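You operate a simulated robot arm through the tools that you are given. There is no shell and no other tool.

You run a simulated two-armed robot. Do the job below in one go: nothing can be reset, and whatever is moved stays where it is left.

Task
Lock the blue fence fully in and push the yellow block against it.
Fine: the red fence knob frees and locks it; the block lies on the fence's outer side.

It is judged by the outcome, as a careful person would: the job done as asked, and still so three seconds after it is handed in. It fails if anything else is knocked over, pushed out of place, dropped, spilled or broken.

Robot
Two 7-joint arms with fingered hands on one trunk that stands fixed in place. Base frame: the origin is at the foot of the trunk, x ahead of it, y to its left, z up; the work surface is at about z = 0.88. Lengths are in m, angles in rad, forces in N, time in s.
The left shoulder is at [0.07, 0.145, 1.137], the right one opposite. With the tool pointing down near the work surface each hand reaches from about 0.42 to 0.8 m from the base axis, measured 20 degrees to its own side. Payload 3.5 kg a hand.
Tool frame (each hand has its own): the origin (TCP) lies between the finger pads and is the grasp point; the fingertips stand 0.025 m ahead of it; z points along the fingers, y is the line along which they close. Largest opening 0.088 m; the body of the gripper starts 0.029 m behind the TCP. The gripper is a hand of 4 fingers: y runs from the thumb to the fingers, the wrist lies at [-0.013, -0.097, -0.162] in the tool frame, and closing takes about 1.5 s.
Orientation is that of the tool frame in the base frame, as a unit quaternion [x, y, z, w]. With the fingers straight down and the wrist toward the robot, the tool's x, y and z point along [0, 1, 0], [1, 0, 0] and [0, 0, -1] of the base frame.

Tools
- The arms move only by the tool nudge_tool. It takes "left_targets", "right_targets" or both (then of equal length, played together; a hand with none holds still); each is a list of rows, each a list of 7 numbers: the finger opening in m, from 0 to 0.088, then the shift along the base's x, y, z in units of 40 mm (1.0 is 40 mm), then the turn, a rotation vector about the base's x, y, z in units of 6 degrees (1.0 is 6 degrees). In form: [[grip, dx, dy, dz, ax, ay, az], ...]. A call has 1 to 20 rows; each row shifts and turns the commanded pose from where the row before left it. A call with a number of a shift or a turn outside -1 to 1 is refused whole. A row lasts 0.2 s, in which the tool goes at most 0.05 m and 0.15 rad; a call with a longer step from one row to the next is refused whole, and so is a gripper value outside its range. Where a pose cannot be reached the arm comes as near as it can. A force on the tool above 90 N (or 10 N above the force at the start of the call, whichever is more), or a blocked arm, ends the call early, and 0.2 s more pass. Each finger travels about 0.045 m/s and halts on what it meets, pressing with about 25 N; the grip force reading is that of the motor and also rises with nothing between the fingers. The clock runs only during rows and for 0.2 s after the last one: add rows that do not move to give the fingers time. The reply holds the time, the measured pose of the TCP, the force on the tool along the base axes, the opening and the grip force, in the units named above and with some noise, with the torque about the TCP (base axes, N m) and any sound that the robot's microphone picked up.
- Cameras (640 x 400 px; columns grow to the right, rows downward): "scene" is now at [0.134, 0.0244, 1.4527]; the picture's right is [0.26, -0.97, 0.00], its down [-0.57, -0.15, -0.81] and it looks along [0.78, 0.21, -0.59] (base axes); focal length 266 px, centre (320, 200). "left" rides on the left gripper at [-0.064, -0.083, -0.098] in its tool frame; the picture's right is [-0.62, -0.37, 0.69], its down [0.71, -0.63, 0.30] and it looks along [0.32, 0.68, 0.65] (tool axes); focal length 265 px, centre (320, 200). "right" rides on the right gripper at [0.064, -0.083, -0.098] in its tool frame; the picture's right is [-0.62, 0.37, -0.69], its down [-0.71, -0.63, 0.30] and it looks along [-0.32, 0.68, 0.65] (tool axes); focal length 265 px, centre (320, 200). There is no depth. A picture from a camera that has moved, and an enlarged one, comes with that camera's place and axes in the base frame and with its lens.
- snapshot(camera): a new picture of that camera. No time passes.
- raise_lower(by): slides the trunk up (or, below 0, down) by that many m; the arms and the scene camera ride with it, the base frame stays. It gives what a move gives, with no picture.
- preshape(shape, hand): the hand has 4 fingers and takes this shape, open, in about a second: jaw (thumb against the fingers, like two jaws); tri (thumb and two fingers); tip (a fingertip pinch); poke (one finger out to press); point (the index stretched); flat (the hand flat); cup (the hand cupped); fist (a fist). The gripper value then closes the fingers along that shape, each until it touches; the sizes above hold for jaw. It gives what a move gives, with no picture.
- head_to(pan, tilt): turns the head with the scene camera to pan (to the left, within 1.501 rad either way) and tilt (down, from -0.506 to 1.204), counted from straight ahead of the robot. It gives what a move gives.
- enlarge(camera, box): a new picture of the part [left, top, right, bottom] of that camera's present view, enlarged. No time passes.
- close_job(): hands the job in; it is judged then, once.

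Nothing tells you positions but the pictures and the camera data. Unless the task says otherwise, let go and move clear before handing in.

The tools are called after "Call:" as a command line: name --argument value ..., lists and objects as JSON in quotes. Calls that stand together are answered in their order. nudge_tool: Moves the arms, as the interface text tells. Its arguments: {"type":"object","properties":{"left_targets":{"type":"array"},"right_targets":{"type":"array"}},"required":[]} The other tools are called the same way: raise_lower (by) slides the trunk up or down; preshape (shape, hand) gives the hand a shape; head_to (pan, tilt) turns the head that bears the scene camera; snapshot (camera) takes a picture; enlarge (camera, box) takes an enlarged picture of a part of a camera's view; close_job () hands the job in.

At the start:

```text
t: 0.0
left_eef_pos: [0.4697, 0.3071, 1.2685]
left_orientation: [0.707, 0.707, 0.0, 0.0]
left_wrist_force: [0.5, -0.4, 0.1]
left_torque: [-0.01, 0.02, -0.03]
left_finger_gap: 0.0876
left_grip_force: 0.0
left_shape: jaw
right_eef_pos: [0.5109, -0.1746, 1.2762]
right_orientation: [0.707, 0.707, 0.001, 0.0]
right_wrist_force: [0.1, 0.4, 1.0]
right_torque: [-0.02, 0.0, 0.01]
right_finger_gap: 0.0877
right_grip_force: 0.1
right_shape: jaw
trunk travel left (down, up): [-0.7, 0.14]
head pan, tilt: [0.265, 0.628]
```

scene: 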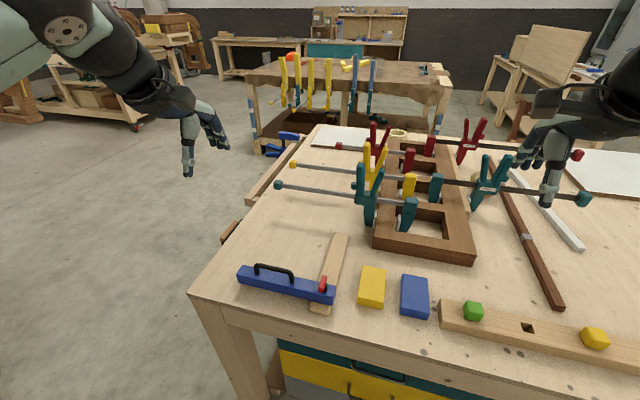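
right: 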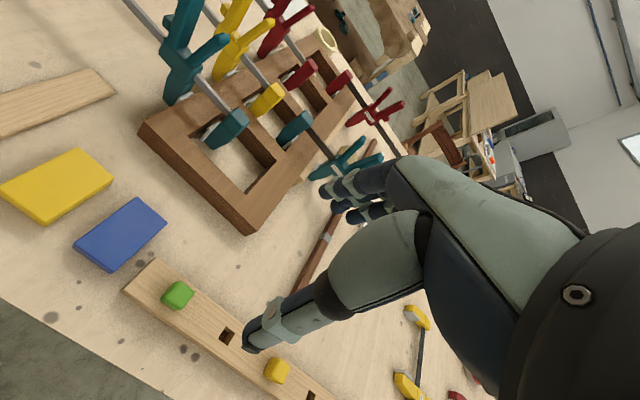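
left: 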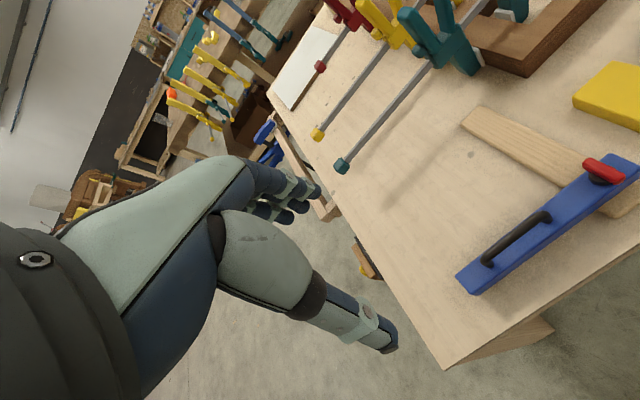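

I see a blue fence with a black handle and a red knob at the near-left of the bench, with a yellow block and a blue block to its right. I'll enlarge the views to understand the fence and its guide.

Call:
enlarge --camera "scene" --box '[220, 220, 440, 358]'

Call:
enlarge --camera "left" --box '[440, 80, 640, 310]'

Call:
snapshot --camera "scene"

```text
2.90 times, centred on (330, 289) of scene
camera zoom: at [0.134, 0.0244, 1.4527], right [0.26, -0.97, 0.0], down [-0.57, -0.15, -0.81], along [0.78, 0.21, -0.59], focal length 770 px, centre (291, -58)
```

zoom: 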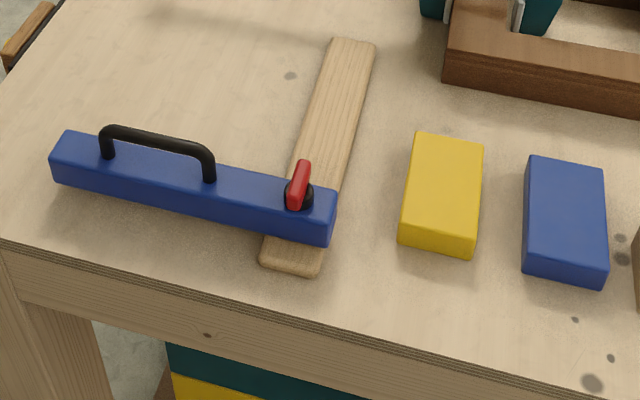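

```text
1.74 times, centred on (540, 195) of left
camera zoom: at [0.3867, 0.2421, 1.3654], right [-0.37, -0.62, -0.69], down [-0.63, 0.71, -0.3], along [0.68, 0.32, -0.65], focal length 462 px, centre (-63, 209)
```

zoom: 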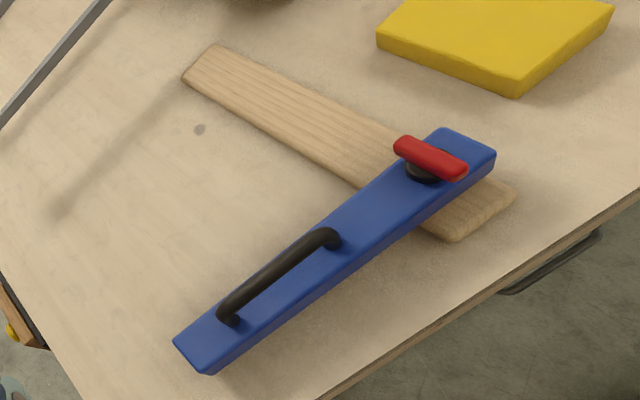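

```text
taken
camera scene: at [0.134, 0.0244, 1.4527], right [0.26, -0.97, 0.0], down [-0.57, -0.15, -0.81], along [0.78, 0.21, -0.59], focal length 266 px, centre (320, 200)
```

scene: 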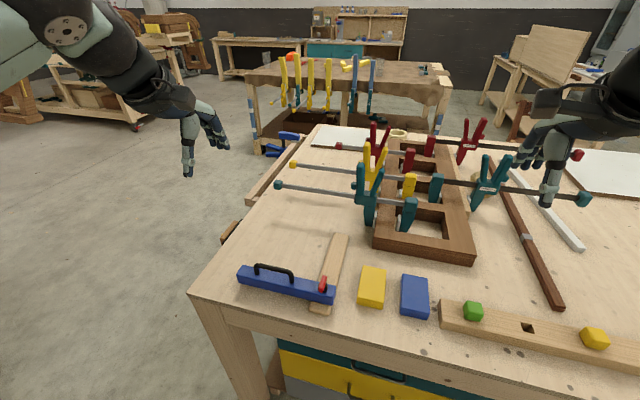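

The fence runs along y (about x 0.49–0.52, y 0.09–0.33), with its knob end over a wooden slat that runs along x. The yellow block is at about x 0.51–0.60, y −0.02–0.04. Before touching anything I'll bring the left wrist camera closer to see how the knob and slat work.

Call:
nudge_tool --left_targets '[[0.088, -0.2, -0.85, -0.6, 0, 0, 0], [0.088, -0.2, -0.85, -0.6, 0, 0, 0], [0.088, -0.2, -0.85, -0.6, 0, 0, 0], [0.088, -0.2, -0.85, -0.6, 0, 0, 0], [0.088, -0.2, -0.85, -0.6, 0, 0, 0], [0.088, -0.2, -0.85, -0.6, 0, 0, 0]]'

Call:
snapshot --camera "left"

Call:
snapshot --camera "scene"

```text
t: 1.4
left_eef_pos: [0.4212, 0.1006, 1.1232]
left_orientation: [0.707, 0.707, 0.001, 0.0]
left_wrist_force: [-0.5, 0.0, -0.7]
left_torque: [0.02, 0.02, 0.01]
left_finger_gap: 0.0877
left_grip_force: 0.1
left_shape: jaw
right_eef_pos: [0.5103, -0.177, 1.2749]
right_orientation: [0.707, 0.707, 0.0, -0.001]
right_wrist_force: [0.4, 0.0, 0.4]
right_torque: [0.0, -0.01, 0.02]
right_finger_gap: 0.0876
right_grip_force: 0.1
right_shape: jaw
trunk travel left (down, up): [-0.7, 0.14]
head pan, tilt: [0.265, 0.628]
```

```text
taken
camera left: at [0.3383, 0.036, 1.2214], right [-0.37, -0.62, -0.69], down [-0.63, 0.71, -0.3], along [0.68, 0.33, -0.65], focal length 265 px, centre (320, 200)
```

left: 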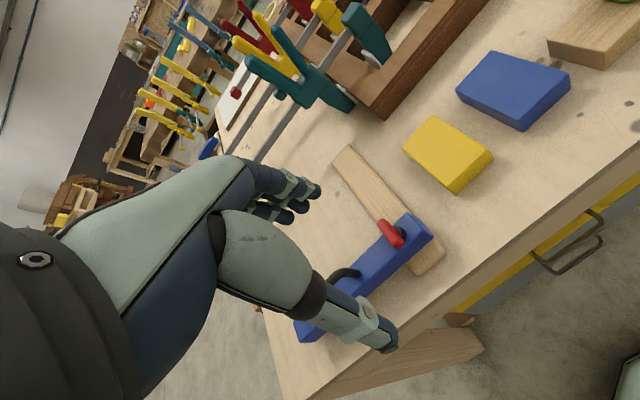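

```text
taken
camera scene: at [0.1341, 0.022, 1.4528], right [0.26, -0.97, 0.0], down [-0.57, -0.15, -0.81], along [0.78, 0.21, -0.59], focal length 266 px, centre (320, 200)
```

scene: 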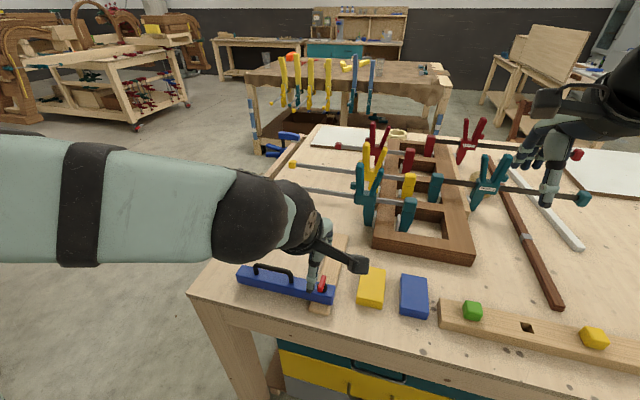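

Call:
enlarge --camera "left" --box '[320, 130, 480, 290]'

Call:
enlarge --camera "scene" --box '[230, 250, 350, 325]'

```text
2.50 times, centred on (400, 210) of left
camera zoom: at [0.3383, 0.036, 1.2214], right [-0.37, -0.62, -0.69], down [-0.63, 0.71, -0.3], along [0.68, 0.33, -0.65], focal length 664 px, centre (120, 175)
```

zoom: 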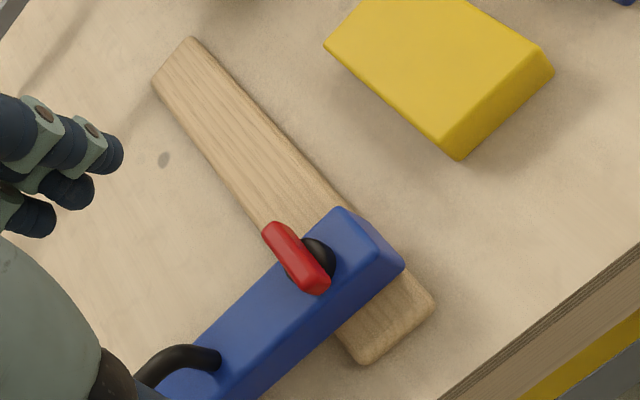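

```text
5.33 times, centred on (290, 288) of scene
camera zoom: at [0.1341, 0.022, 1.4528], right [0.26, -0.97, 0.0], down [-0.57, -0.15, -0.81], along [0.78, 0.21, -0.59], focal length 1416 px, centre (480, -267)
```

zoom: 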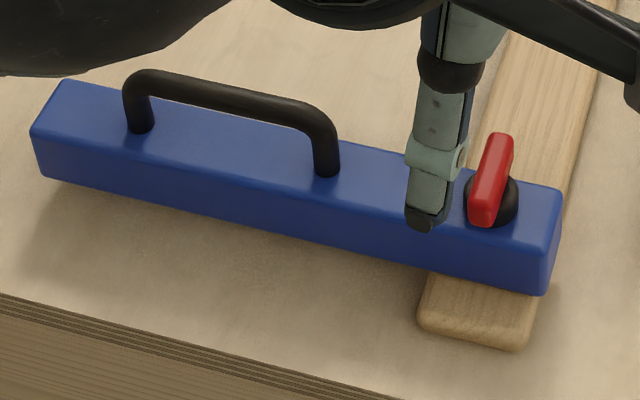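

The fence top is at about z 0.932. The handle bar is about z 0.968 at x 0.494, y 0.19–0.28, and the red lever is centred at about (0.495, 0.115, 0.949), lying along x. I'll move the left hand above the handle to test whether the fence is free.

Call:
nudge_tool --left_targets '[[0.088, 0.455, 0.83, -0.395, 0, 0, 0], [0.088, 0.455, 0.83, -0.395, 0, 0, 0], [0.088, 0.455, 0.83, -0.395, 0, 0, 0], [0.088, 0.455, 0.83, -0.395, 0, 0, 0]]'

Call:
snapshot --camera "left"

Call:
enlarge --camera "scene" --box '[200, 200, 400, 325]'

```text
t: 2.4
left_eef_pos: [0.4961, 0.2361, 1.0593]
left_orientation: [0.707, 0.707, 0.0, 0.001]
left_wrist_force: [-0.2, 0.1, 0.1]
left_torque: [-0.03, 0.02, -0.02]
left_finger_gap: 0.0874
left_grip_force: 0.1
left_shape: jaw
right_eef_pos: [0.5116, -0.1743, 1.2772]
right_orientation: [0.707, 0.707, -0.001, 0.001]
right_wrist_force: [-0.2, -0.4, 0.2]
right_torque: [-0.03, 0.01, 0.01]
right_finger_gap: 0.0878
right_grip_force: 0.1
right_shape: jaw
trunk travel left (down, up): [-0.7, 0.14]
head pan, tilt: [0.265, 0.628]
```

```text
taken
camera left: at [0.4139, 0.1725, 1.157], right [-0.37, -0.62, -0.69], down [-0.63, 0.71, -0.3], along [0.68, 0.32, -0.65], focal length 265 px, centre (320, 200)
```

left: 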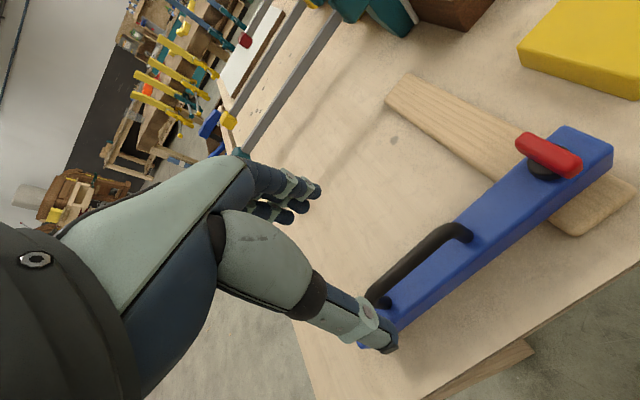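

```text
3.20 times, centred on (300, 262) of scene
camera zoom: at [0.1353, 0.0265, 1.4526], right [0.26, -0.96, 0.0], down [-0.57, -0.16, -0.81], along [0.78, 0.21, -0.59], focal length 850 px, centre (384, 0)
```

zoom: 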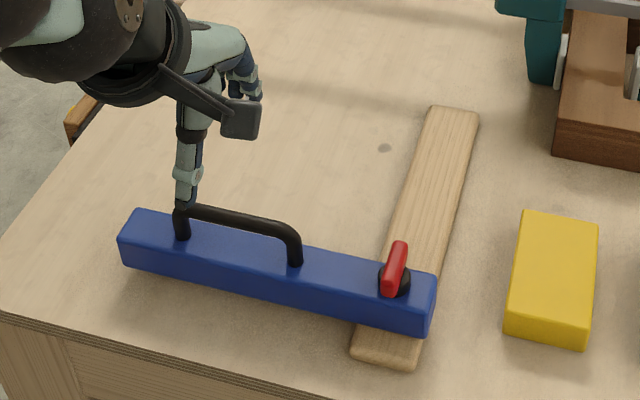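

The fence is clear in both views and the thumb is on the near side of the handle, as intended. I'll lower the hand around the bar and close on it.

Call:
nudge_tool --left_targets '[[0.088, 0, 0, -0.8, 0, 0, 0], [0.088, 0, 0, -0.8, 0, 0, 0], [0.088, 0, 0, -0.75, 0, 0, 0]]'

Call:
snapshot --camera "left"

Call:
enlarge --camera "scene" --box '[200, 200, 400, 325]'

```text
t: 3.2
left_eef_pos: [0.4922, 0.2362, 0.9673]
left_orientation: [0.707, 0.707, 0.0, 0.0]
left_wrist_force: [-0.7, -0.2, 0.0]
left_torque: [-0.01, -0.04, 0.0]
left_finger_gap: 0.0877
left_grip_force: 0.0
left_shape: jaw
right_eef_pos: [0.5115, -0.1763, 1.2763]
right_orientation: [0.707, 0.707, 0.0, 0.0]
right_wrist_force: [-0.6, 0.2, -0.8]
right_torque: [0.01, -0.03, -0.01]
right_finger_gap: 0.0876
right_grip_force: 0.1
right_shape: jaw
trunk travel left (down, up): [-0.7, 0.14]
head pan, tilt: [0.265, 0.628]
```

```text
taken
camera left: at [0.4098, 0.1712, 1.0642], right [-0.37, -0.62, -0.69], down [-0.63, 0.71, -0.3], along [0.68, 0.32, -0.65], focal length 265 px, centre (320, 200)
```

left: 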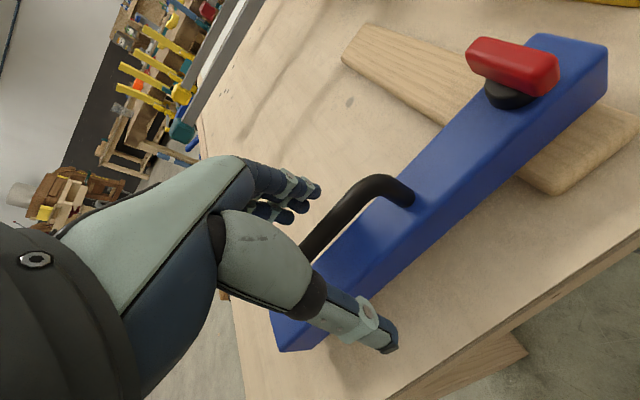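

```text
3.20 times, centred on (300, 262) of scene
camera zoom: at [0.1345, 0.024, 1.4527], right [0.26, -0.97, 0.0], down [-0.57, -0.15, -0.81], along [0.78, 0.21, -0.59], focal length 850 px, centre (384, 0)
```

zoom: 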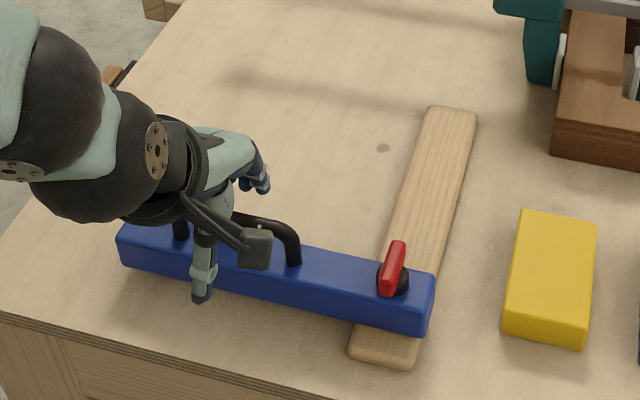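

The hand now straddles the bar. I'll close gently and read the opening and force.

Call:
nudge_tool --left_targets '[[0.04, 0, 0, 0, 0, 0, 0], [0.04, 0, 0, 0, 0, 0, 0], [0.03, 0, 0, 0, 0, 0, 0], [0.02, 0, 0, 0, 0, 0, 0], [0.01, 0, 0, 0, 0, 0, 0], [0.005, 0, 0, 0, 0, 0, 0], [0.005, 0, 0, 0, 0, 0, 0], [0.005, 0, 0, 0, 0, 0, 0]]'

Call:
snapshot --camera "left"

Call:
enlarge --camera "scene" --box '[200, 200, 400, 325]'

```text
t: 5.0
left_eef_pos: [0.4945, 0.2369, 0.966]
left_orientation: [0.707, 0.707, 0.0, 0.0]
left_wrist_force: [1.7, -0.6, 0.1]
left_torque: [-0.02, 0.01, -0.02]
left_finger_gap: 0.005
left_grip_force: 0.1
left_shape: jaw
right_eef_pos: [0.5115, -0.176, 1.2769]
right_orientation: [0.707, 0.708, 0.0, -0.001]
right_wrist_force: [-0.3, 0.4, 0.4]
right_torque: [0.02, -0.01, 0.02]
right_finger_gap: 0.0877
right_grip_force: 0.0
right_shape: jaw
trunk travel left (down, up): [-0.7, 0.14]
head pan, tilt: [0.265, 0.628]
```

```text
taken
camera left: at [0.4098, 0.1714, 1.0644], right [-0.37, -0.62, -0.69], down [-0.63, 0.71, -0.3], along [0.68, 0.32, -0.65], focal length 265 px, centre (320, 200)
```

left: 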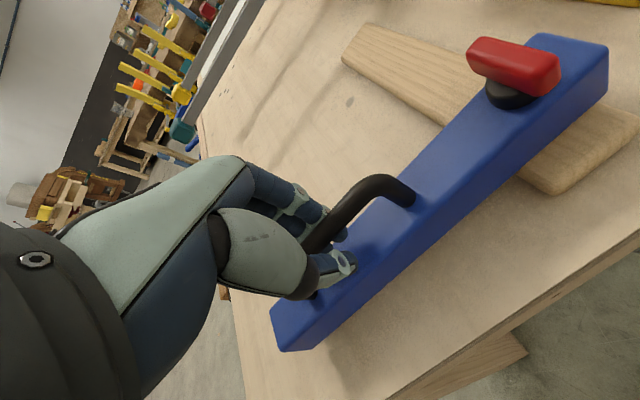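

```text
3.20 times, centred on (300, 262) of scene
camera zoom: at [0.1343, 0.0243, 1.4527], right [0.26, -0.97, 0.0], down [-0.57, -0.15, -0.81], along [0.78, 0.21, -0.59], focal length 850 px, centre (384, 0)
```

zoom: 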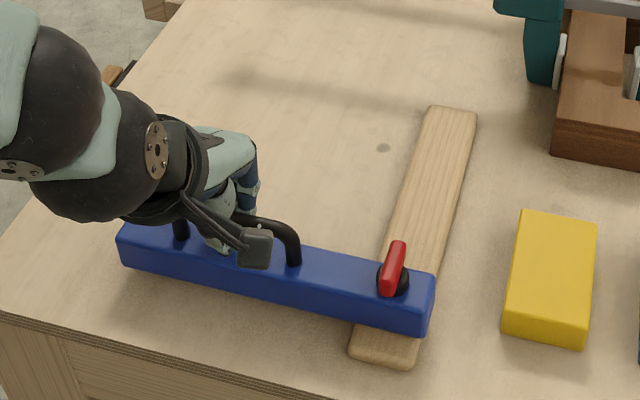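

The fingers are wrapped around the bar and the fence hasn't moved. I'll nudge a small amount toward +x to see if the fence is free.

Call:
nudge_tool --left_targets '[[0.005, 0.15, 0, 0, 0, 0, 0], [0.005, 0.15, 0, 0, 0, 0, 0], [0.005, 0.1, 0, 0, 0, 0, 0], [0.005, 0, 0, 0, 0, 0, 0]]'

Call:
enlarge --camera "scene" --box '[200, 200, 400, 325]'

```text
t: 6.0
left_eef_pos: [0.5076, 0.2365, 0.9672]
left_orientation: [0.708, 0.707, 0.0, 0.0]
left_wrist_force: [-7.1, -0.8, 0.2]
left_torque: [0.0, 0.08, 0.05]
left_finger_gap: 0.0059
left_grip_force: 0.0
left_shape: jaw
right_eef_pos: [0.5097, -0.1758, 1.2774]
right_orientation: [0.707, 0.707, 0.001, 0.0]
right_wrist_force: [-0.7, -0.3, -0.3]
right_torque: [-0.03, -0.01, 0.0]
right_finger_gap: 0.0876
right_grip_force: 0.0
right_shape: jaw
trunk travel left (down, up): [-0.7, 0.14]
head pan, tilt: [0.265, 0.628]
```

```text
3.20 times, centred on (300, 262) of scene
camera zoom: at [0.1321, 0.0244, 1.4529], right [0.26, -0.96, 0.0], down [-0.57, -0.15, -0.81], along [0.78, 0.21, -0.59], focal length 850 px, centre (384, 0)
```

zoom: 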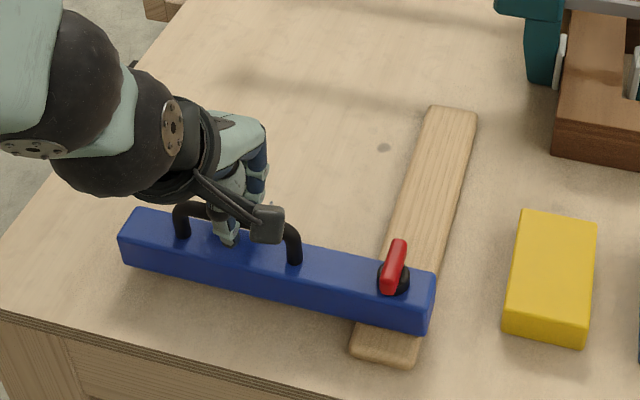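

A small force of about 7 N has appeared and the fence has barely moved. I'll push a little further and watch the force.

Call:
nudge_tool --left_targets '[[0.005, 0.15, 0, 0, 0, 0, 0], [0.005, 0.1, 0, 0, 0, 0, 0], [0.005, 0, 0, 0, 0, 0, 0]]'

Call:
enlarge --camera "scene" --box '[200, 200, 400, 325]'

Call:
snapshot --camera "left"

```text
t: 6.8
left_eef_pos: [0.5171, 0.2355, 0.9682]
left_orientation: [0.708, 0.706, 0.0, 0.001]
left_wrist_force: [-16.0, -1.2, 1.3]
left_torque: [0.0, 0.13, 0.02]
left_finger_gap: 0.0075
left_grip_force: 0.1
left_shape: jaw
right_eef_pos: [0.5073, -0.1766, 1.2776]
right_orientation: [0.707, 0.708, 0.002, 0.0]
right_wrist_force: [0.6, 0.0, 0.2]
right_torque: [-0.01, 0.02, 0.0]
right_finger_gap: 0.0878
right_grip_force: 0.1
right_shape: jaw
trunk travel left (down, up): [-0.7, 0.14]
head pan, tilt: [0.265, 0.628]
```

```text
3.20 times, centred on (300, 262) of scene
camera zoom: at [0.1294, 0.0241, 1.4532], right [0.26, -0.96, 0.0], down [-0.57, -0.15, -0.81], along [0.78, 0.21, -0.59], focal length 850 px, centre (384, 0)
```

zoom: 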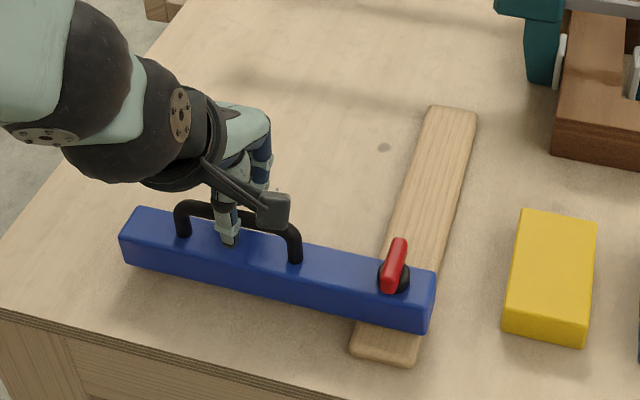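

```text
taken
camera left: at [0.4337, 0.1715, 1.0655], right [-0.37, -0.62, -0.69], down [-0.63, 0.71, -0.31], along [0.68, 0.32, -0.65], focal length 265 px, centre (320, 200)
```

left: 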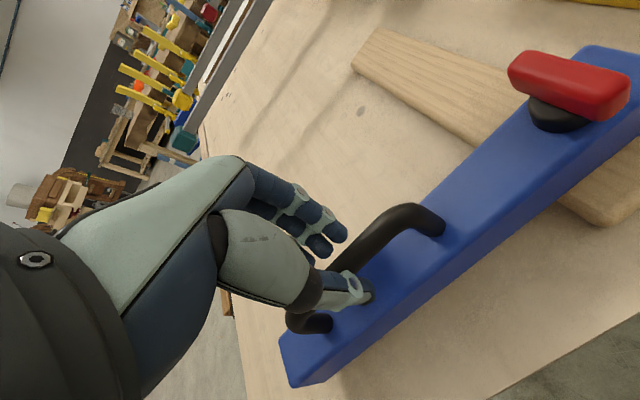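

The fence resists at 16 N without moving, so it looks locked. I'll back off, open, rise, and bring the left hand over the knob with the fingers set to close across the lever.

Call:
nudge_tool --left_targets '[[0.005, -0.3, 0, 0, 0, 0, 0], [0.01, -0.3, 0, 0, 0, 0, 0], [0.04, 0, 0, 0, 0, 0, 0], [0.088, 0, 0, 0, 0, 0, 0], [0.088, 0, 0, 0, 0, 0, 0], [0.088, 0, 0, 0, 0, 0, 0], [0.088, 0, 0, 0, 0, 0, 0], [0.088, 0, 0, 0, 0, 0, 0], [0.088, 0, 0, 0, 0, 0, 0], [0.088, 0, 0, 0, 0, 0, 0], [0.088, 0, 0, 0.8, 0, 0, 0], [0.088, 0, 0, 0.8, 0, 0, 0], [0.088, 0, 0, 0.8, 0, 0, 0]]'

Call:
nudge_tool --left_targets '[[0.088, 0, -0.2, 0, 0, 0, -1], [0.088, 0, -0.2, 0, 0, 0, -1], [0.088, 0, -0.2, 0, 0, 0, -1], [0.088, 0, -0.2, 0, 0, 0, -1], [0.088, 0, -0.2, 0, 0, 0, -1], [0.088, 0, -0.2, 0, 0, 0, -1], [0.088, 0, -0.2, 0, 0, 0, -1], [0.088, 0, -0.2, 0, 0, 0, -1], [0.088, 0, -0.2, 0, 0, 0, -1], [0.088, 0, -0.2, 0, 0, 0, -1], [0.088, 0, -0.2, 0, 0, 0, -1], [0.088, 0, -0.2, 0, 0, 0, -1], [0.088, 0, -0.2, 0, 0, 0, -1], [0.088, 0, -0.2, 0, 0, 0, -1], [0.088, 0, -0.2, 0, 0, 0, -1], [0.088, 0, 0, 0, 0, 0, 0]]'

Call:
snapshot --camera "left"

Call:
enlarge --camera "scene" --box '[200, 200, 400, 325]'

```text
t: 9.6
left_eef_pos: [0.4946, 0.2354, 1.0624]
left_orientation: [0.707, 0.708, 0.0, 0.0]
left_wrist_force: [-0.3, -0.1, 0.1]
left_torque: [0.0, 0.01, 0.02]
left_finger_gap: 0.0879
left_grip_force: 0.0
left_shape: jaw
right_eef_pos: [0.5108, -0.1763, 1.2761]
right_orientation: [0.707, 0.707, 0.001, 0.001]
right_wrist_force: [0.4, -0.4, -0.5]
right_torque: [0.01, -0.01, -0.01]
right_finger_gap: 0.0874
right_grip_force: 0.0
right_shape: jaw
trunk travel left (down, up): [-0.7, 0.14]
head pan, tilt: [0.265, 0.628]
```

```text
t: 13.0
left_eef_pos: [0.4959, 0.115, 1.0622]
left_orientation: [1.0, -0.001, 0.0, 0.0]
left_wrist_force: [-0.2, -1.2, -0.8]
left_torque: [-0.01, 0.02, 0.0]
left_finger_gap: 0.0876
left_grip_force: 0.0
left_shape: jaw
right_eef_pos: [0.511, -0.1746, 1.2764]
right_orientation: [0.707, 0.707, 0.001, 0.001]
right_wrist_force: [0.4, 0.3, 0.4]
right_torque: [0.0, 0.01, 0.0]
right_finger_gap: 0.0875
right_grip_force: 0.1
right_shape: jaw
trunk travel left (down, up): [-0.7, 0.14]
head pan, tilt: [0.265, 0.628]
```

```text
taken
camera left: at [0.4321, 0.1987, 1.1604], right [-0.62, 0.37, -0.69], down [0.72, 0.63, -0.31], along [0.32, -0.68, -0.65], focal length 265 px, centre (320, 200)
```

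left: 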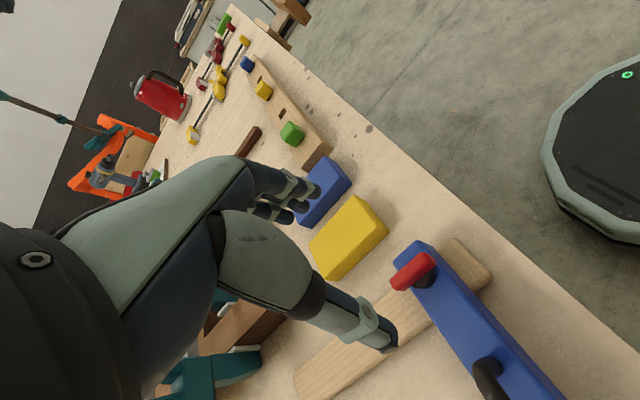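

```text
3.20 times, centred on (300, 262) of scene
camera zoom: at [0.1336, 0.0245, 1.4528], right [0.26, -0.97, 0.0], down [-0.57, -0.15, -0.81], along [0.78, 0.21, -0.59], focal length 850 px, centre (384, 0)
```

zoom: 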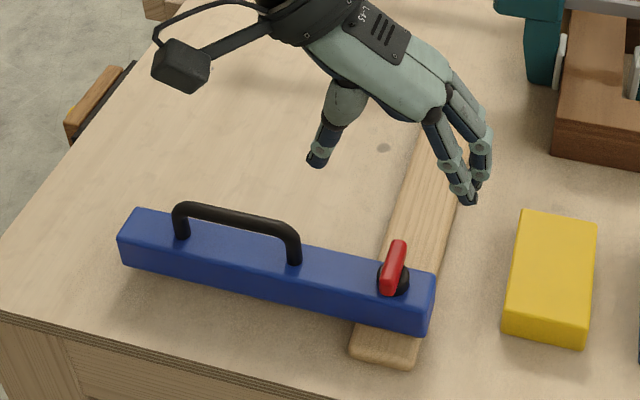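

The hand is over the knob and the fence hasn't moved. I'll descend so the fingers straddle the lever.

Call:
nudge_tool --left_targets '[[0.088, 0, 0, -0.8, 0, 0, 0], [0.088, 0, 0, -0.8, 0, 0, 0], [0.088, 0, 0, -0.8, 0, 0, 0], [0.07, 0, 0, 0, 0, 0, 0]]'

Call:
snapshot --camera "left"

Call:
enlarge --camera "scene" --box '[240, 220, 400, 320]'

```text
t: 14.0
left_eef_pos: [0.4979, 0.1156, 0.9648]
left_orientation: [1.0, 0.001, 0.0, 0.0]
left_wrist_force: [0.2, 0.1, 1.2]
left_torque: [-0.03, 0.01, -0.02]
left_finger_gap: 0.0701
left_grip_force: 0.2
left_shape: jaw
right_eef_pos: [0.511, -0.1744, 1.2766]
right_orientation: [0.707, 0.707, 0.0, 0.001]
right_wrist_force: [0.2, -0.2, -0.2]
right_torque: [0.02, 0.01, 0.0]
right_finger_gap: 0.0876
right_grip_force: 0.0
right_shape: jaw
trunk travel left (down, up): [-0.7, 0.14]
head pan, tilt: [0.265, 0.628]
```

```text
taken
camera left: at [0.4332, 0.1988, 1.0631], right [-0.62, 0.37, -0.69], down [0.71, 0.63, -0.3], along [0.32, -0.68, -0.65], focal length 265 px, centre (320, 200)
```

left: 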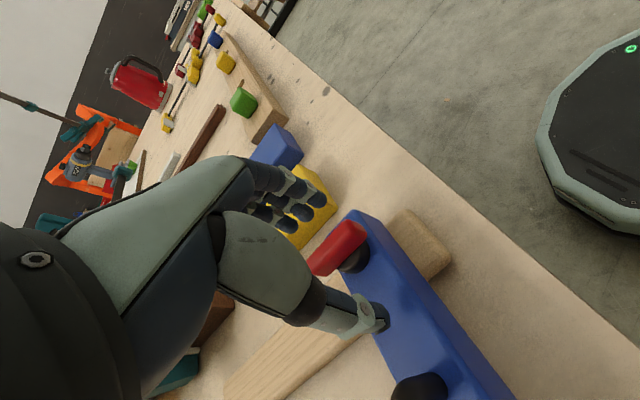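

```text
4.00 times, centred on (320, 270) of scene
camera zoom: at [0.1337, 0.0243, 1.4528], right [0.26, -0.97, 0.0], down [-0.57, -0.15, -0.81], along [0.78, 0.21, -0.59], focal length 1062 px, centre (320, -80)
```

zoom: 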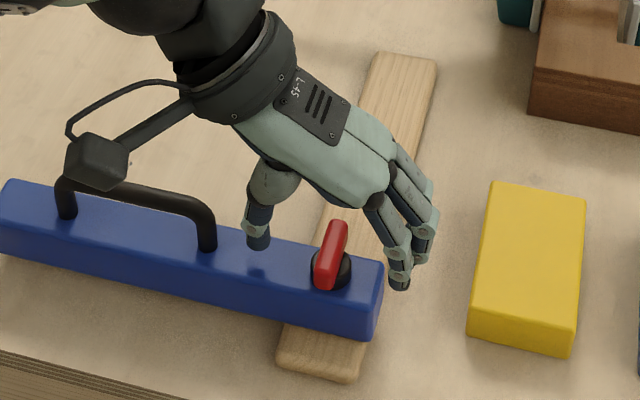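

The thumb and fingers straddle the lever. I'll close on it.

Call:
nudge_tool --left_targets '[[0.05, 0, 0, 0, 0, 0, 0], [0.04, 0, 0, 0, 0, 0, 0], [0.03, 0, 0, 0, 0, 0, 0], [0.02, 0, 0, 0, 0, 0, 0], [0.01, 0, 0, 0, 0, 0, 0], [0.005, 0, 0, 0, 0, 0, 0], [0.0, 0, 0, 0, 0, 0, 0], [0.0, 0, 0, 0, 0, 0, 0]]'

Call:
snapshot --camera "left"

Call:
enlarge --camera "scene" --box '[240, 220, 400, 320]'

```text
t: 15.8
left_eef_pos: [0.4985, 0.1155, 0.9667]
left_orientation: [1.0, 0.0, 0.0, 0.0]
left_wrist_force: [1.5, -1.6, 0.7]
left_torque: [-0.12, -0.04, 0.01]
left_finger_gap: 0.0071
left_grip_force: 24.9
left_shape: jaw
right_eef_pos: [0.5116, -0.1754, 1.2754]
right_orientation: [0.707, 0.707, 0.0, 0.001]
right_wrist_force: [0.4, -0.7, 0.4]
right_torque: [0.01, 0.01, 0.02]
right_finger_gap: 0.0875
right_grip_force: 0.1
right_shape: jaw
trunk travel left (down, up): [-0.7, 0.14]
head pan, tilt: [0.265, 0.628]
```

```text
taken
camera left: at [0.4336, 0.1985, 1.0634], right [-0.62, 0.37, -0.69], down [0.71, 0.63, -0.3], along [0.32, -0.68, -0.65], focal length 265 px, centre (320, 200)
```

left: 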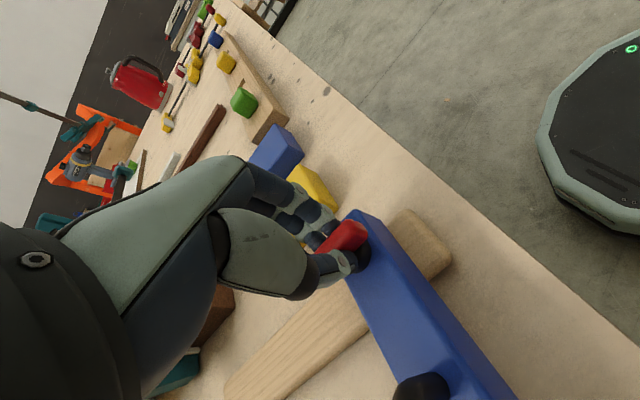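

```text
4.00 times, centred on (320, 270) of scene
camera zoom: at [0.1342, 0.0241, 1.4527], right [0.26, -0.97, 0.0], down [-0.57, -0.15, -0.81], along [0.78, 0.21, -0.59], focal length 1062 px, centre (320, -80)
```

zoom: 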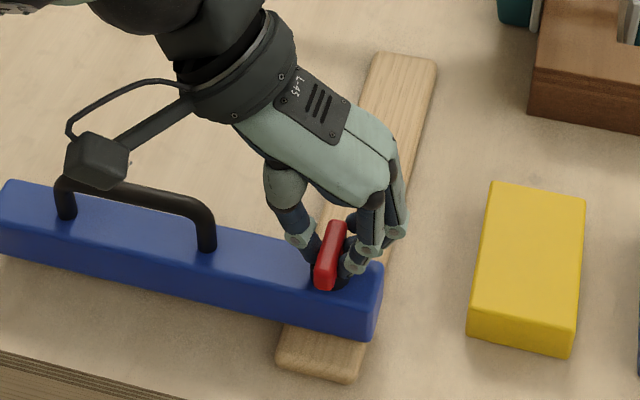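

The lever is gripped (25 N). I'll try a small counter-clockwise turn and read the torque.

Call:
nudge_tool --left_targets '[[0.0, 0, 0, 0, 0, 0, 0.6], [0.0, 0, 0, 0, 0, 0, 0.6], [0.0, 0, 0, 0, 0, 0, 0.6], [0.0, 0, 0, 0, 0, 0, 0]]'

Call:
enlarge --camera "scene" --box '[240, 220, 400, 320]'

```text
t: 16.8
left_eef_pos: [0.4973, 0.1165, 0.9662]
left_orientation: [0.996, 0.094, 0.001, -0.001]
left_wrist_force: [1.5, -2.5, 0.2]
left_torque: [-0.12, -0.06, -0.02]
left_finger_gap: 0.0073
left_grip_force: 24.5
left_shape: jaw
right_eef_pos: [0.5115, -0.1761, 1.2769]
right_orientation: [0.707, 0.707, 0.0, 0.0]
right_wrist_force: [-0.4, 0.7, 0.0]
right_torque: [0.0, 0.02, 0.02]
right_finger_gap: 0.0876
right_grip_force: 0.0
right_shape: jaw
trunk travel left (down, up): [-0.7, 0.14]
head pan, tilt: [0.265, 0.628]
```

```text
4.00 times, centred on (320, 270) of scene
camera zoom: at [0.1346, 0.0239, 1.4527], right [0.26, -0.97, 0.0], down [-0.57, -0.15, -0.81], along [0.78, 0.21, -0.59], focal length 1062 px, centre (320, -80)
```

zoom: 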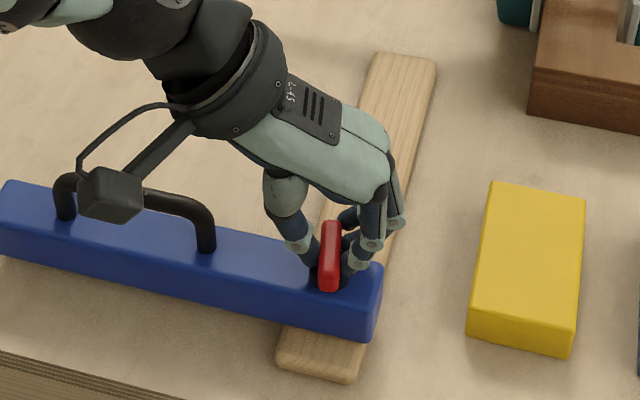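

The lever turns counter-clockwise with little torque. I'll keep turning in steps.

Call:
nudge_tool --left_targets '[[0.0, 0, 0, 0, 0, 0, 0.8], [0.0, 0, 0, 0, 0, 0, 0.8], [0.0, 0, 0, 0, 0, 0, 0.8], [0.0, 0, 0, 0, 0, 0, 0.8], [0.0, 0, 0, 0, 0, 0, 0.8], [0.0, 0, 0, 0, 0, 0, 0]]'

Call:
enlarge --camera "scene" --box '[240, 220, 400, 320]'

```text
t: 18.2
left_eef_pos: [0.4959, 0.1154, 0.9671]
left_orientation: [0.954, 0.299, -0.001, 0.0]
left_wrist_force: [-0.6, -0.4, -10.3]
left_torque: [-0.07, 0.04, -0.04]
left_finger_gap: 0.0067
left_grip_force: 25.1
left_shape: jaw
right_eef_pos: [0.5135, -0.175, 1.2754]
right_orientation: [0.707, 0.708, 0.0, 0.0]
right_wrist_force: [0.5, 0.2, 0.3]
right_torque: [0.01, -0.02, -0.05]
right_finger_gap: 0.0876
right_grip_force: 0.0
right_shape: jaw
trunk travel left (down, up): [-0.7, 0.14]
head pan, tilt: [0.265, 0.628]
```

```text
4.00 times, centred on (320, 270) of scene
camera zoom: at [0.1356, 0.0247, 1.4525], right [0.26, -0.97, 0.0], down [-0.57, -0.15, -0.81], along [0.78, 0.21, -0.59], focal length 1062 px, centre (320, -80)
```

zoom: 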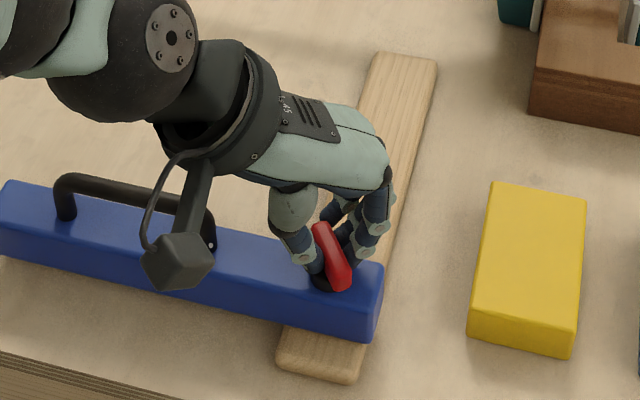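

The lever has turned about 35°, and the vertical reading of −10 N suggests I'm lifting it slightly. I'll continue turning with a tiny downward correction.

Call:
nudge_tool --left_targets '[[0.0, 0, 0, -0.05, 0, 0, 0.8], [0.0, 0, 0, 0, 0, 0, 0.8], [0.0, 0, 0, 0, 0, 0, 0.8], [0.0, 0, 0, 0, 0, 0, 0]]'

Call:
enlarge --camera "scene" --box '[240, 220, 400, 320]'

Call:
snapshot --camera "left"

```text
t: 19.2
left_eef_pos: [0.4966, 0.1151, 0.9658]
left_orientation: [0.909, 0.417, 0.001, 0.001]
left_wrist_force: [1.8, 3.4, 4.1]
left_torque: [0.0, -0.07, -0.02]
left_finger_gap: 0.0068
left_grip_force: 25.4
left_shape: jaw
right_eef_pos: [0.5115, -0.1744, 1.2766]
right_orientation: [0.707, 0.707, 0.001, 0.0]
right_wrist_force: [0.4, 0.3, 0.0]
right_torque: [0.02, 0.01, -0.04]
right_finger_gap: 0.0877
right_grip_force: 0.1
right_shape: jaw
trunk travel left (down, up): [-0.7, 0.14]
head pan, tilt: [0.265, 0.628]
```

```text
4.00 times, centred on (320, 270) of scene
camera zoom: at [0.1337, 0.0253, 1.4528], right [0.26, -0.97, 0.0], down [-0.57, -0.15, -0.81], along [0.78, 0.21, -0.59], focal length 1062 px, centre (320, -80)
```

zoom: 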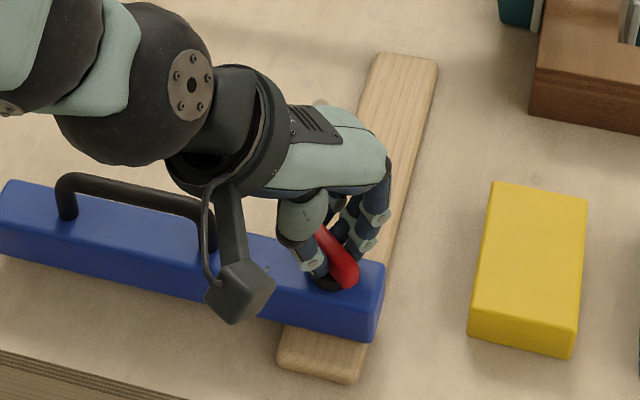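

```text
taken
camera left: at [0.3916, 0.1208, 1.063], right [-0.68, -0.23, -0.69], down [-0.01, 0.95, -0.31], along [0.73, -0.2, -0.65], focal length 265 px, centre (320, 200)
```

left: 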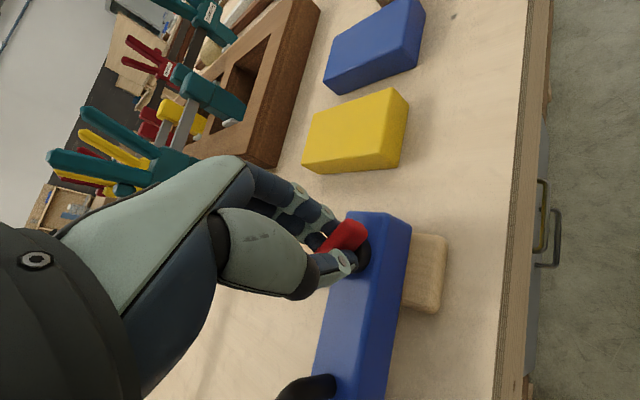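

The lever is about 49° around and still turning freely. I'll continue toward 90° and look for an end stop or a click.

Call:
nudge_tool --left_targets '[[0.0, 0, 0, 0, 0, 0, 0.8], [0.0, 0, 0, 0, 0, 0, 0.8], [0.0, 0, 0, 0, 0, 0, 0.8], [0.0, 0, 0, 0, 0, 0, 0]]'

Call:
nudge_tool --left_targets '[[0.0, 0, 0, 0, 0, 0, 0.8], [0.0, 0, 0, 0, 0, 0, 0.8], [0.0, 0, 0, 0, 0, 0, 0.8], [0.0, 0, 0, 0, 0, 0, 0]]'

Call:
enlarge --camera "scene" --box '[240, 220, 400, 320]'

Call:
snapshot --camera "left"

```text
t: 20.2
left_eef_pos: [0.496, 0.1164, 0.9656]
left_orientation: [0.849, 0.528, 0.001, 0.001]
left_wrist_force: [5.3, 2.4, 9.9]
left_torque: [-0.06, -0.17, -0.02]
left_finger_gap: 0.0074
left_grip_force: 24.6
left_shape: jaw
right_eef_pos: [0.5106, -0.1764, 1.2773]
right_orientation: [0.707, 0.708, 0.0, 0.0]
right_wrist_force: [0.3, 0.9, -0.2]
right_torque: [0.04, 0.0, 0.02]
right_finger_gap: 0.0879
right_grip_force: 0.2
right_shape: jaw
trunk travel left (down, up): [-0.7, 0.14]
head pan, tilt: [0.265, 0.628]
```

```text
t: 21.2
left_eef_pos: [0.4973, 0.1161, 0.9656]
left_orientation: [0.777, 0.63, 0.002, 0.002]
left_wrist_force: [8.3, 1.7, 18.2]
left_torque: [-0.1, -0.31, -0.04]
left_finger_gap: 0.0073
left_grip_force: 25.0
left_shape: jaw
right_eef_pos: [0.5106, -0.1759, 1.2752]
right_orientation: [0.707, 0.707, 0.001, 0.001]
right_wrist_force: [0.0, 0.6, 0.2]
right_torque: [0.02, 0.0, 0.01]
right_finger_gap: 0.0876
right_grip_force: 0.0
right_shape: jaw
trunk travel left (down, up): [-0.7, 0.14]
head pan, tilt: [0.265, 0.628]
```

```text
4.00 times, centred on (320, 270) of scene
camera zoom: at [0.1332, 0.0244, 1.4529], right [0.26, -0.97, 0.0], down [-0.57, -0.15, -0.81], along [0.78, 0.21, -0.59], focal length 1062 px, centre (320, -80)
```

zoom: 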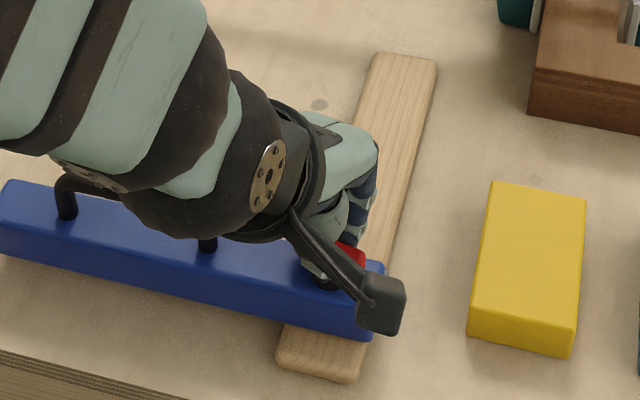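

```text
taken
camera left: at [0.4014, 0.0693, 1.0628], right [-0.48, -0.53, -0.69], down [-0.47, 0.83, -0.31], along [0.74, 0.18, -0.65], focal length 265 px, centre (320, 200)
```

left: 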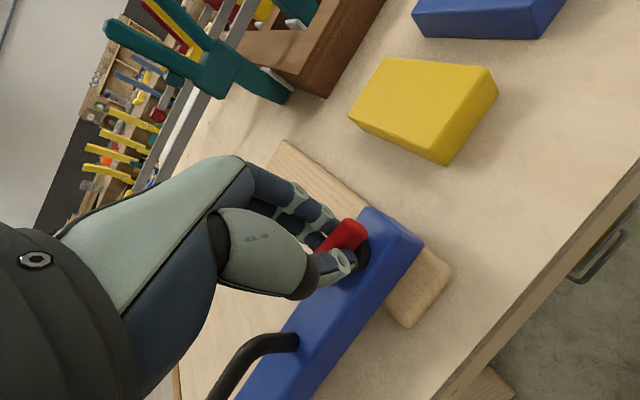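

The lever is about 78° around, but the upward force is rising (18 N), so I'm pressing down slightly. I'll ease up a few mm and finish the turn.

Call:
nudge_tool --left_targets '[[0.0, -0.05, 0, 0.06, 0, 0, 0], [0.0, 0, 0, 0.04, 0, 0, 0.5], [0.0, 0, 0, 0, 0, 0, 0.7], [0.0, 0, 0, 0, 0, 0, 0.8], [0.0, 0, 0, 0, 0, 0, 0]]'

Call:
snapshot --camera "left"

```text
t: 22.4
left_eef_pos: [0.4947, 0.1151, 0.9665]
left_orientation: [0.707, 0.707, -0.002, -0.002]
left_wrist_force: [7.0, -0.1, -5.7]
left_torque: [0.0, -0.15, -0.11]
left_finger_gap: 0.0072
left_grip_force: 25.2
left_shape: jaw
right_eef_pos: [0.5127, -0.1755, 1.2751]
right_orientation: [0.707, 0.707, 0.0, -0.001]
right_wrist_force: [0.5, -0.2, 0.3]
right_torque: [0.05, 0.02, -0.04]
right_finger_gap: 0.0877
right_grip_force: 0.0
right_shape: jaw
trunk travel left (down, up): [-0.7, 0.14]
head pan, tilt: [0.265, 0.628]
```

```text
taken
camera left: at [0.4126, 0.0507, 1.0645], right [-0.37, -0.62, -0.69], down [-0.63, 0.71, -0.3], along [0.68, 0.32, -0.66], focal length 265 px, centre (320, 200)
```

left: 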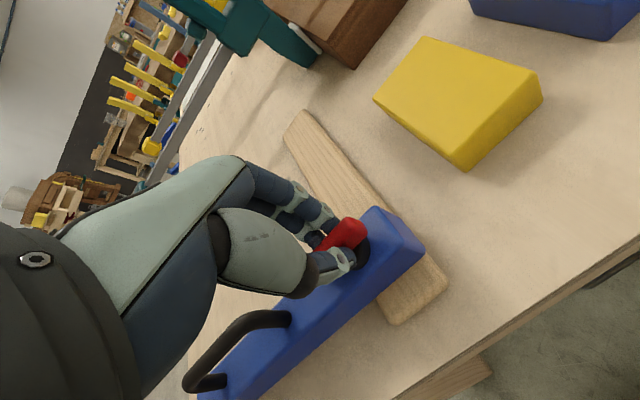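

The lever is now at 90°, parallel to the fence, and the torque has started to rise. I'll check for an end stop with a small extra turn.

Call:
nudge_tool --left_targets '[[0.0, 0, 0, 0, 0, 0, 0.5], [0.0, 0, 0, 0, 0, 0, 0.5], [0.0, 0, 0, 0, 0, 0, 0]]'

Call:
snapshot --camera "left"

```text
t: 23.2
left_eef_pos: [0.4957, 0.1144, 0.968]
left_orientation: [0.669, 0.743, -0.001, -0.001]
left_wrist_force: [3.0, -1.4, -8.8]
left_torque: [-0.1, -0.1, -0.08]
left_finger_gap: 0.0072
left_grip_force: 25.3
left_shape: jaw
right_eef_pos: [0.5135, -0.1755, 1.2752]
right_orientation: [0.707, 0.708, 0.0, 0.0]
right_wrist_force: [0.3, -0.4, 0.1]
right_torque: [-0.01, -0.02, -0.06]
right_finger_gap: 0.0877
right_grip_force: 0.1
right_shape: jaw
trunk travel left (down, up): [-0.7, 0.14]
head pan, tilt: [0.265, 0.628]
```

```text
taken
camera left: at [0.4198, 0.0418, 1.0646], right [-0.3, -0.66, -0.69], down [-0.7, 0.64, -0.3], along [0.64, 0.39, -0.66], focal length 265 px, centre (320, 200)
```

left: 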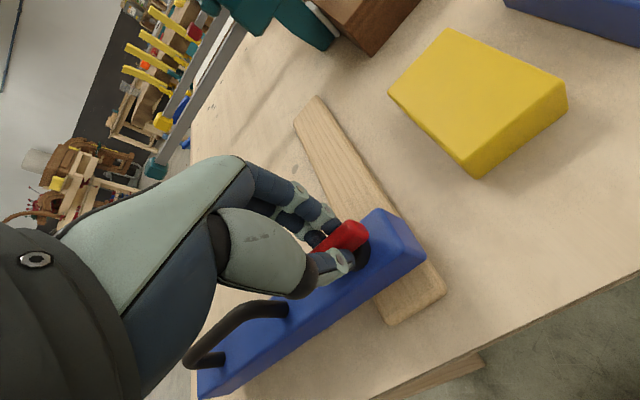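

The lever follows to 96° with no hard stop. Holding the knob, I'll test gently whether the fence now slides in +x.

Call:
nudge_tool --left_targets '[[0.0, 0.1, 0, 0, 0, 0, 0], [0.0, 0.15, 0, 0, 0, 0, 0], [0.0, 0.15, 0, 0, 0, 0, 0], [0.0, 0, 0, 0, 0, 0, 0]]'

Call:
snapshot --camera "left"

Call:
enlarge --camera "scene" --box '[200, 200, 400, 325]'

```text
t: 24.2
left_eef_pos: [0.5114, 0.1147, 0.9668]
left_orientation: [0.669, 0.743, -0.002, -0.002]
left_wrist_force: [-2.8, -1.7, -18.1]
left_torque: [-0.08, 0.03, -0.11]
left_finger_gap: 0.007
left_grip_force: 25.1
left_shape: jaw
right_eef_pos: [0.5145, -0.176, 1.2745]
right_orientation: [0.707, 0.707, -0.001, 0.0]
right_wrist_force: [-0.1, 0.3, 0.6]
right_torque: [-0.01, 0.02, 0.02]
right_finger_gap: 0.0878
right_grip_force: 0.1
right_shape: jaw
trunk travel left (down, up): [-0.7, 0.14]
head pan, tilt: [0.265, 0.628]
```

```text
taken
camera left: at [0.4358, 0.0419, 1.0653], right [-0.3, -0.65, -0.69], down [-0.7, 0.65, -0.3], along [0.64, 0.39, -0.66], focal length 265 px, centre (320, 200)
```

left: 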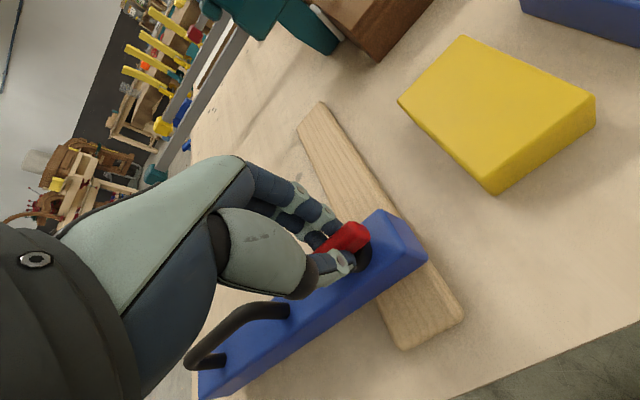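

```text
3.20 times, centred on (300, 262) of scene
camera zoom: at [0.1364, 0.0243, 1.4524], right [0.26, -0.97, 0.0], down [-0.57, -0.15, -0.81], along [0.78, 0.21, -0.59], focal length 850 px, centre (384, 0)
```

zoom: 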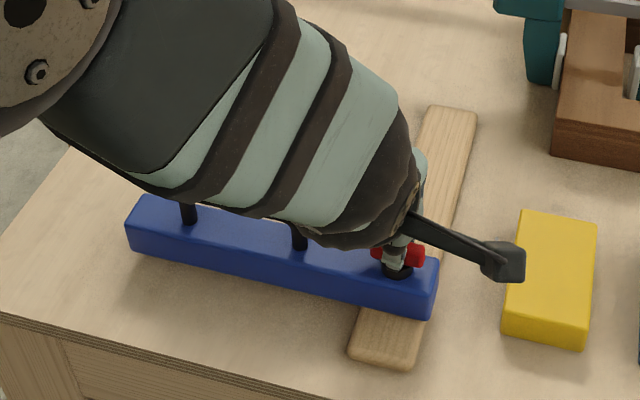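

The fence slid about 16 mm in +x, so it's free and the slat is its rail. Next I'll find out where its travel ends, starting with −x, back past where it began, in small steps.

Call:
nudge_tool --left_targets '[[0.0, -0.1, 0, -0.06, 0, 0, 0], [0.0, -0.15, 0, 0, 0, 0, 0], [0.0, -0.15, 0, 0, 0, 0, 0], [0.0, -0.1, 0, 0, 0, 0, 0], [0.0, 0, 0, 0, 0, 0, 0]]'

Call:
snapshot --camera "left"

Call:
enlarge --camera "scene" --box '[200, 200, 400, 325]'

```text
t: 25.4
left_eef_pos: [0.495, 0.1159, 0.9655]
left_orientation: [0.669, 0.743, 0.001, 0.0]
left_wrist_force: [11.4, -3.2, -5.1]
left_torque: [-0.06, -0.28, -0.14]
left_finger_gap: 0.0072
left_grip_force: 25.0
left_shape: jaw
right_eef_pos: [0.5156, -0.1758, 1.2739]
right_orientation: [0.707, 0.707, -0.002, -0.001]
right_wrist_force: [-0.1, 0.4, 0.5]
right_torque: [-0.02, 0.01, -0.02]
right_finger_gap: 0.0877
right_grip_force: 0.0
right_shape: jaw
trunk travel left (down, up): [-0.7, 0.14]
head pan, tilt: [0.265, 0.628]
```

```text
taken
camera left: at [0.4182, 0.0421, 1.0642], right [-0.3, -0.66, -0.69], down [-0.7, 0.64, -0.31], along [0.65, 0.39, -0.65], focal length 265 px, centre (320, 200)
```

left: 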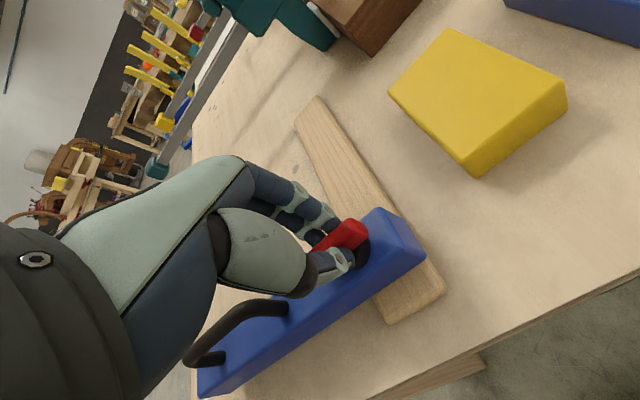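

```text
3.20 times, centred on (300, 262) of scene
camera zoom: at [0.1379, 0.0236, 1.4524], right [0.26, -0.97, 0.0], down [-0.57, -0.15, -0.81], along [0.78, 0.21, -0.59], focal length 850 px, centre (384, 0)
```

zoom: 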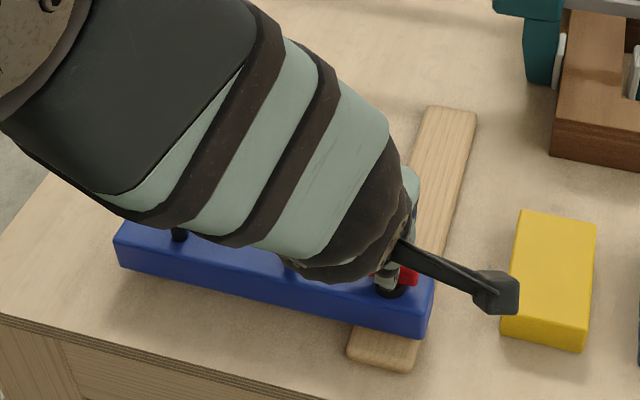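

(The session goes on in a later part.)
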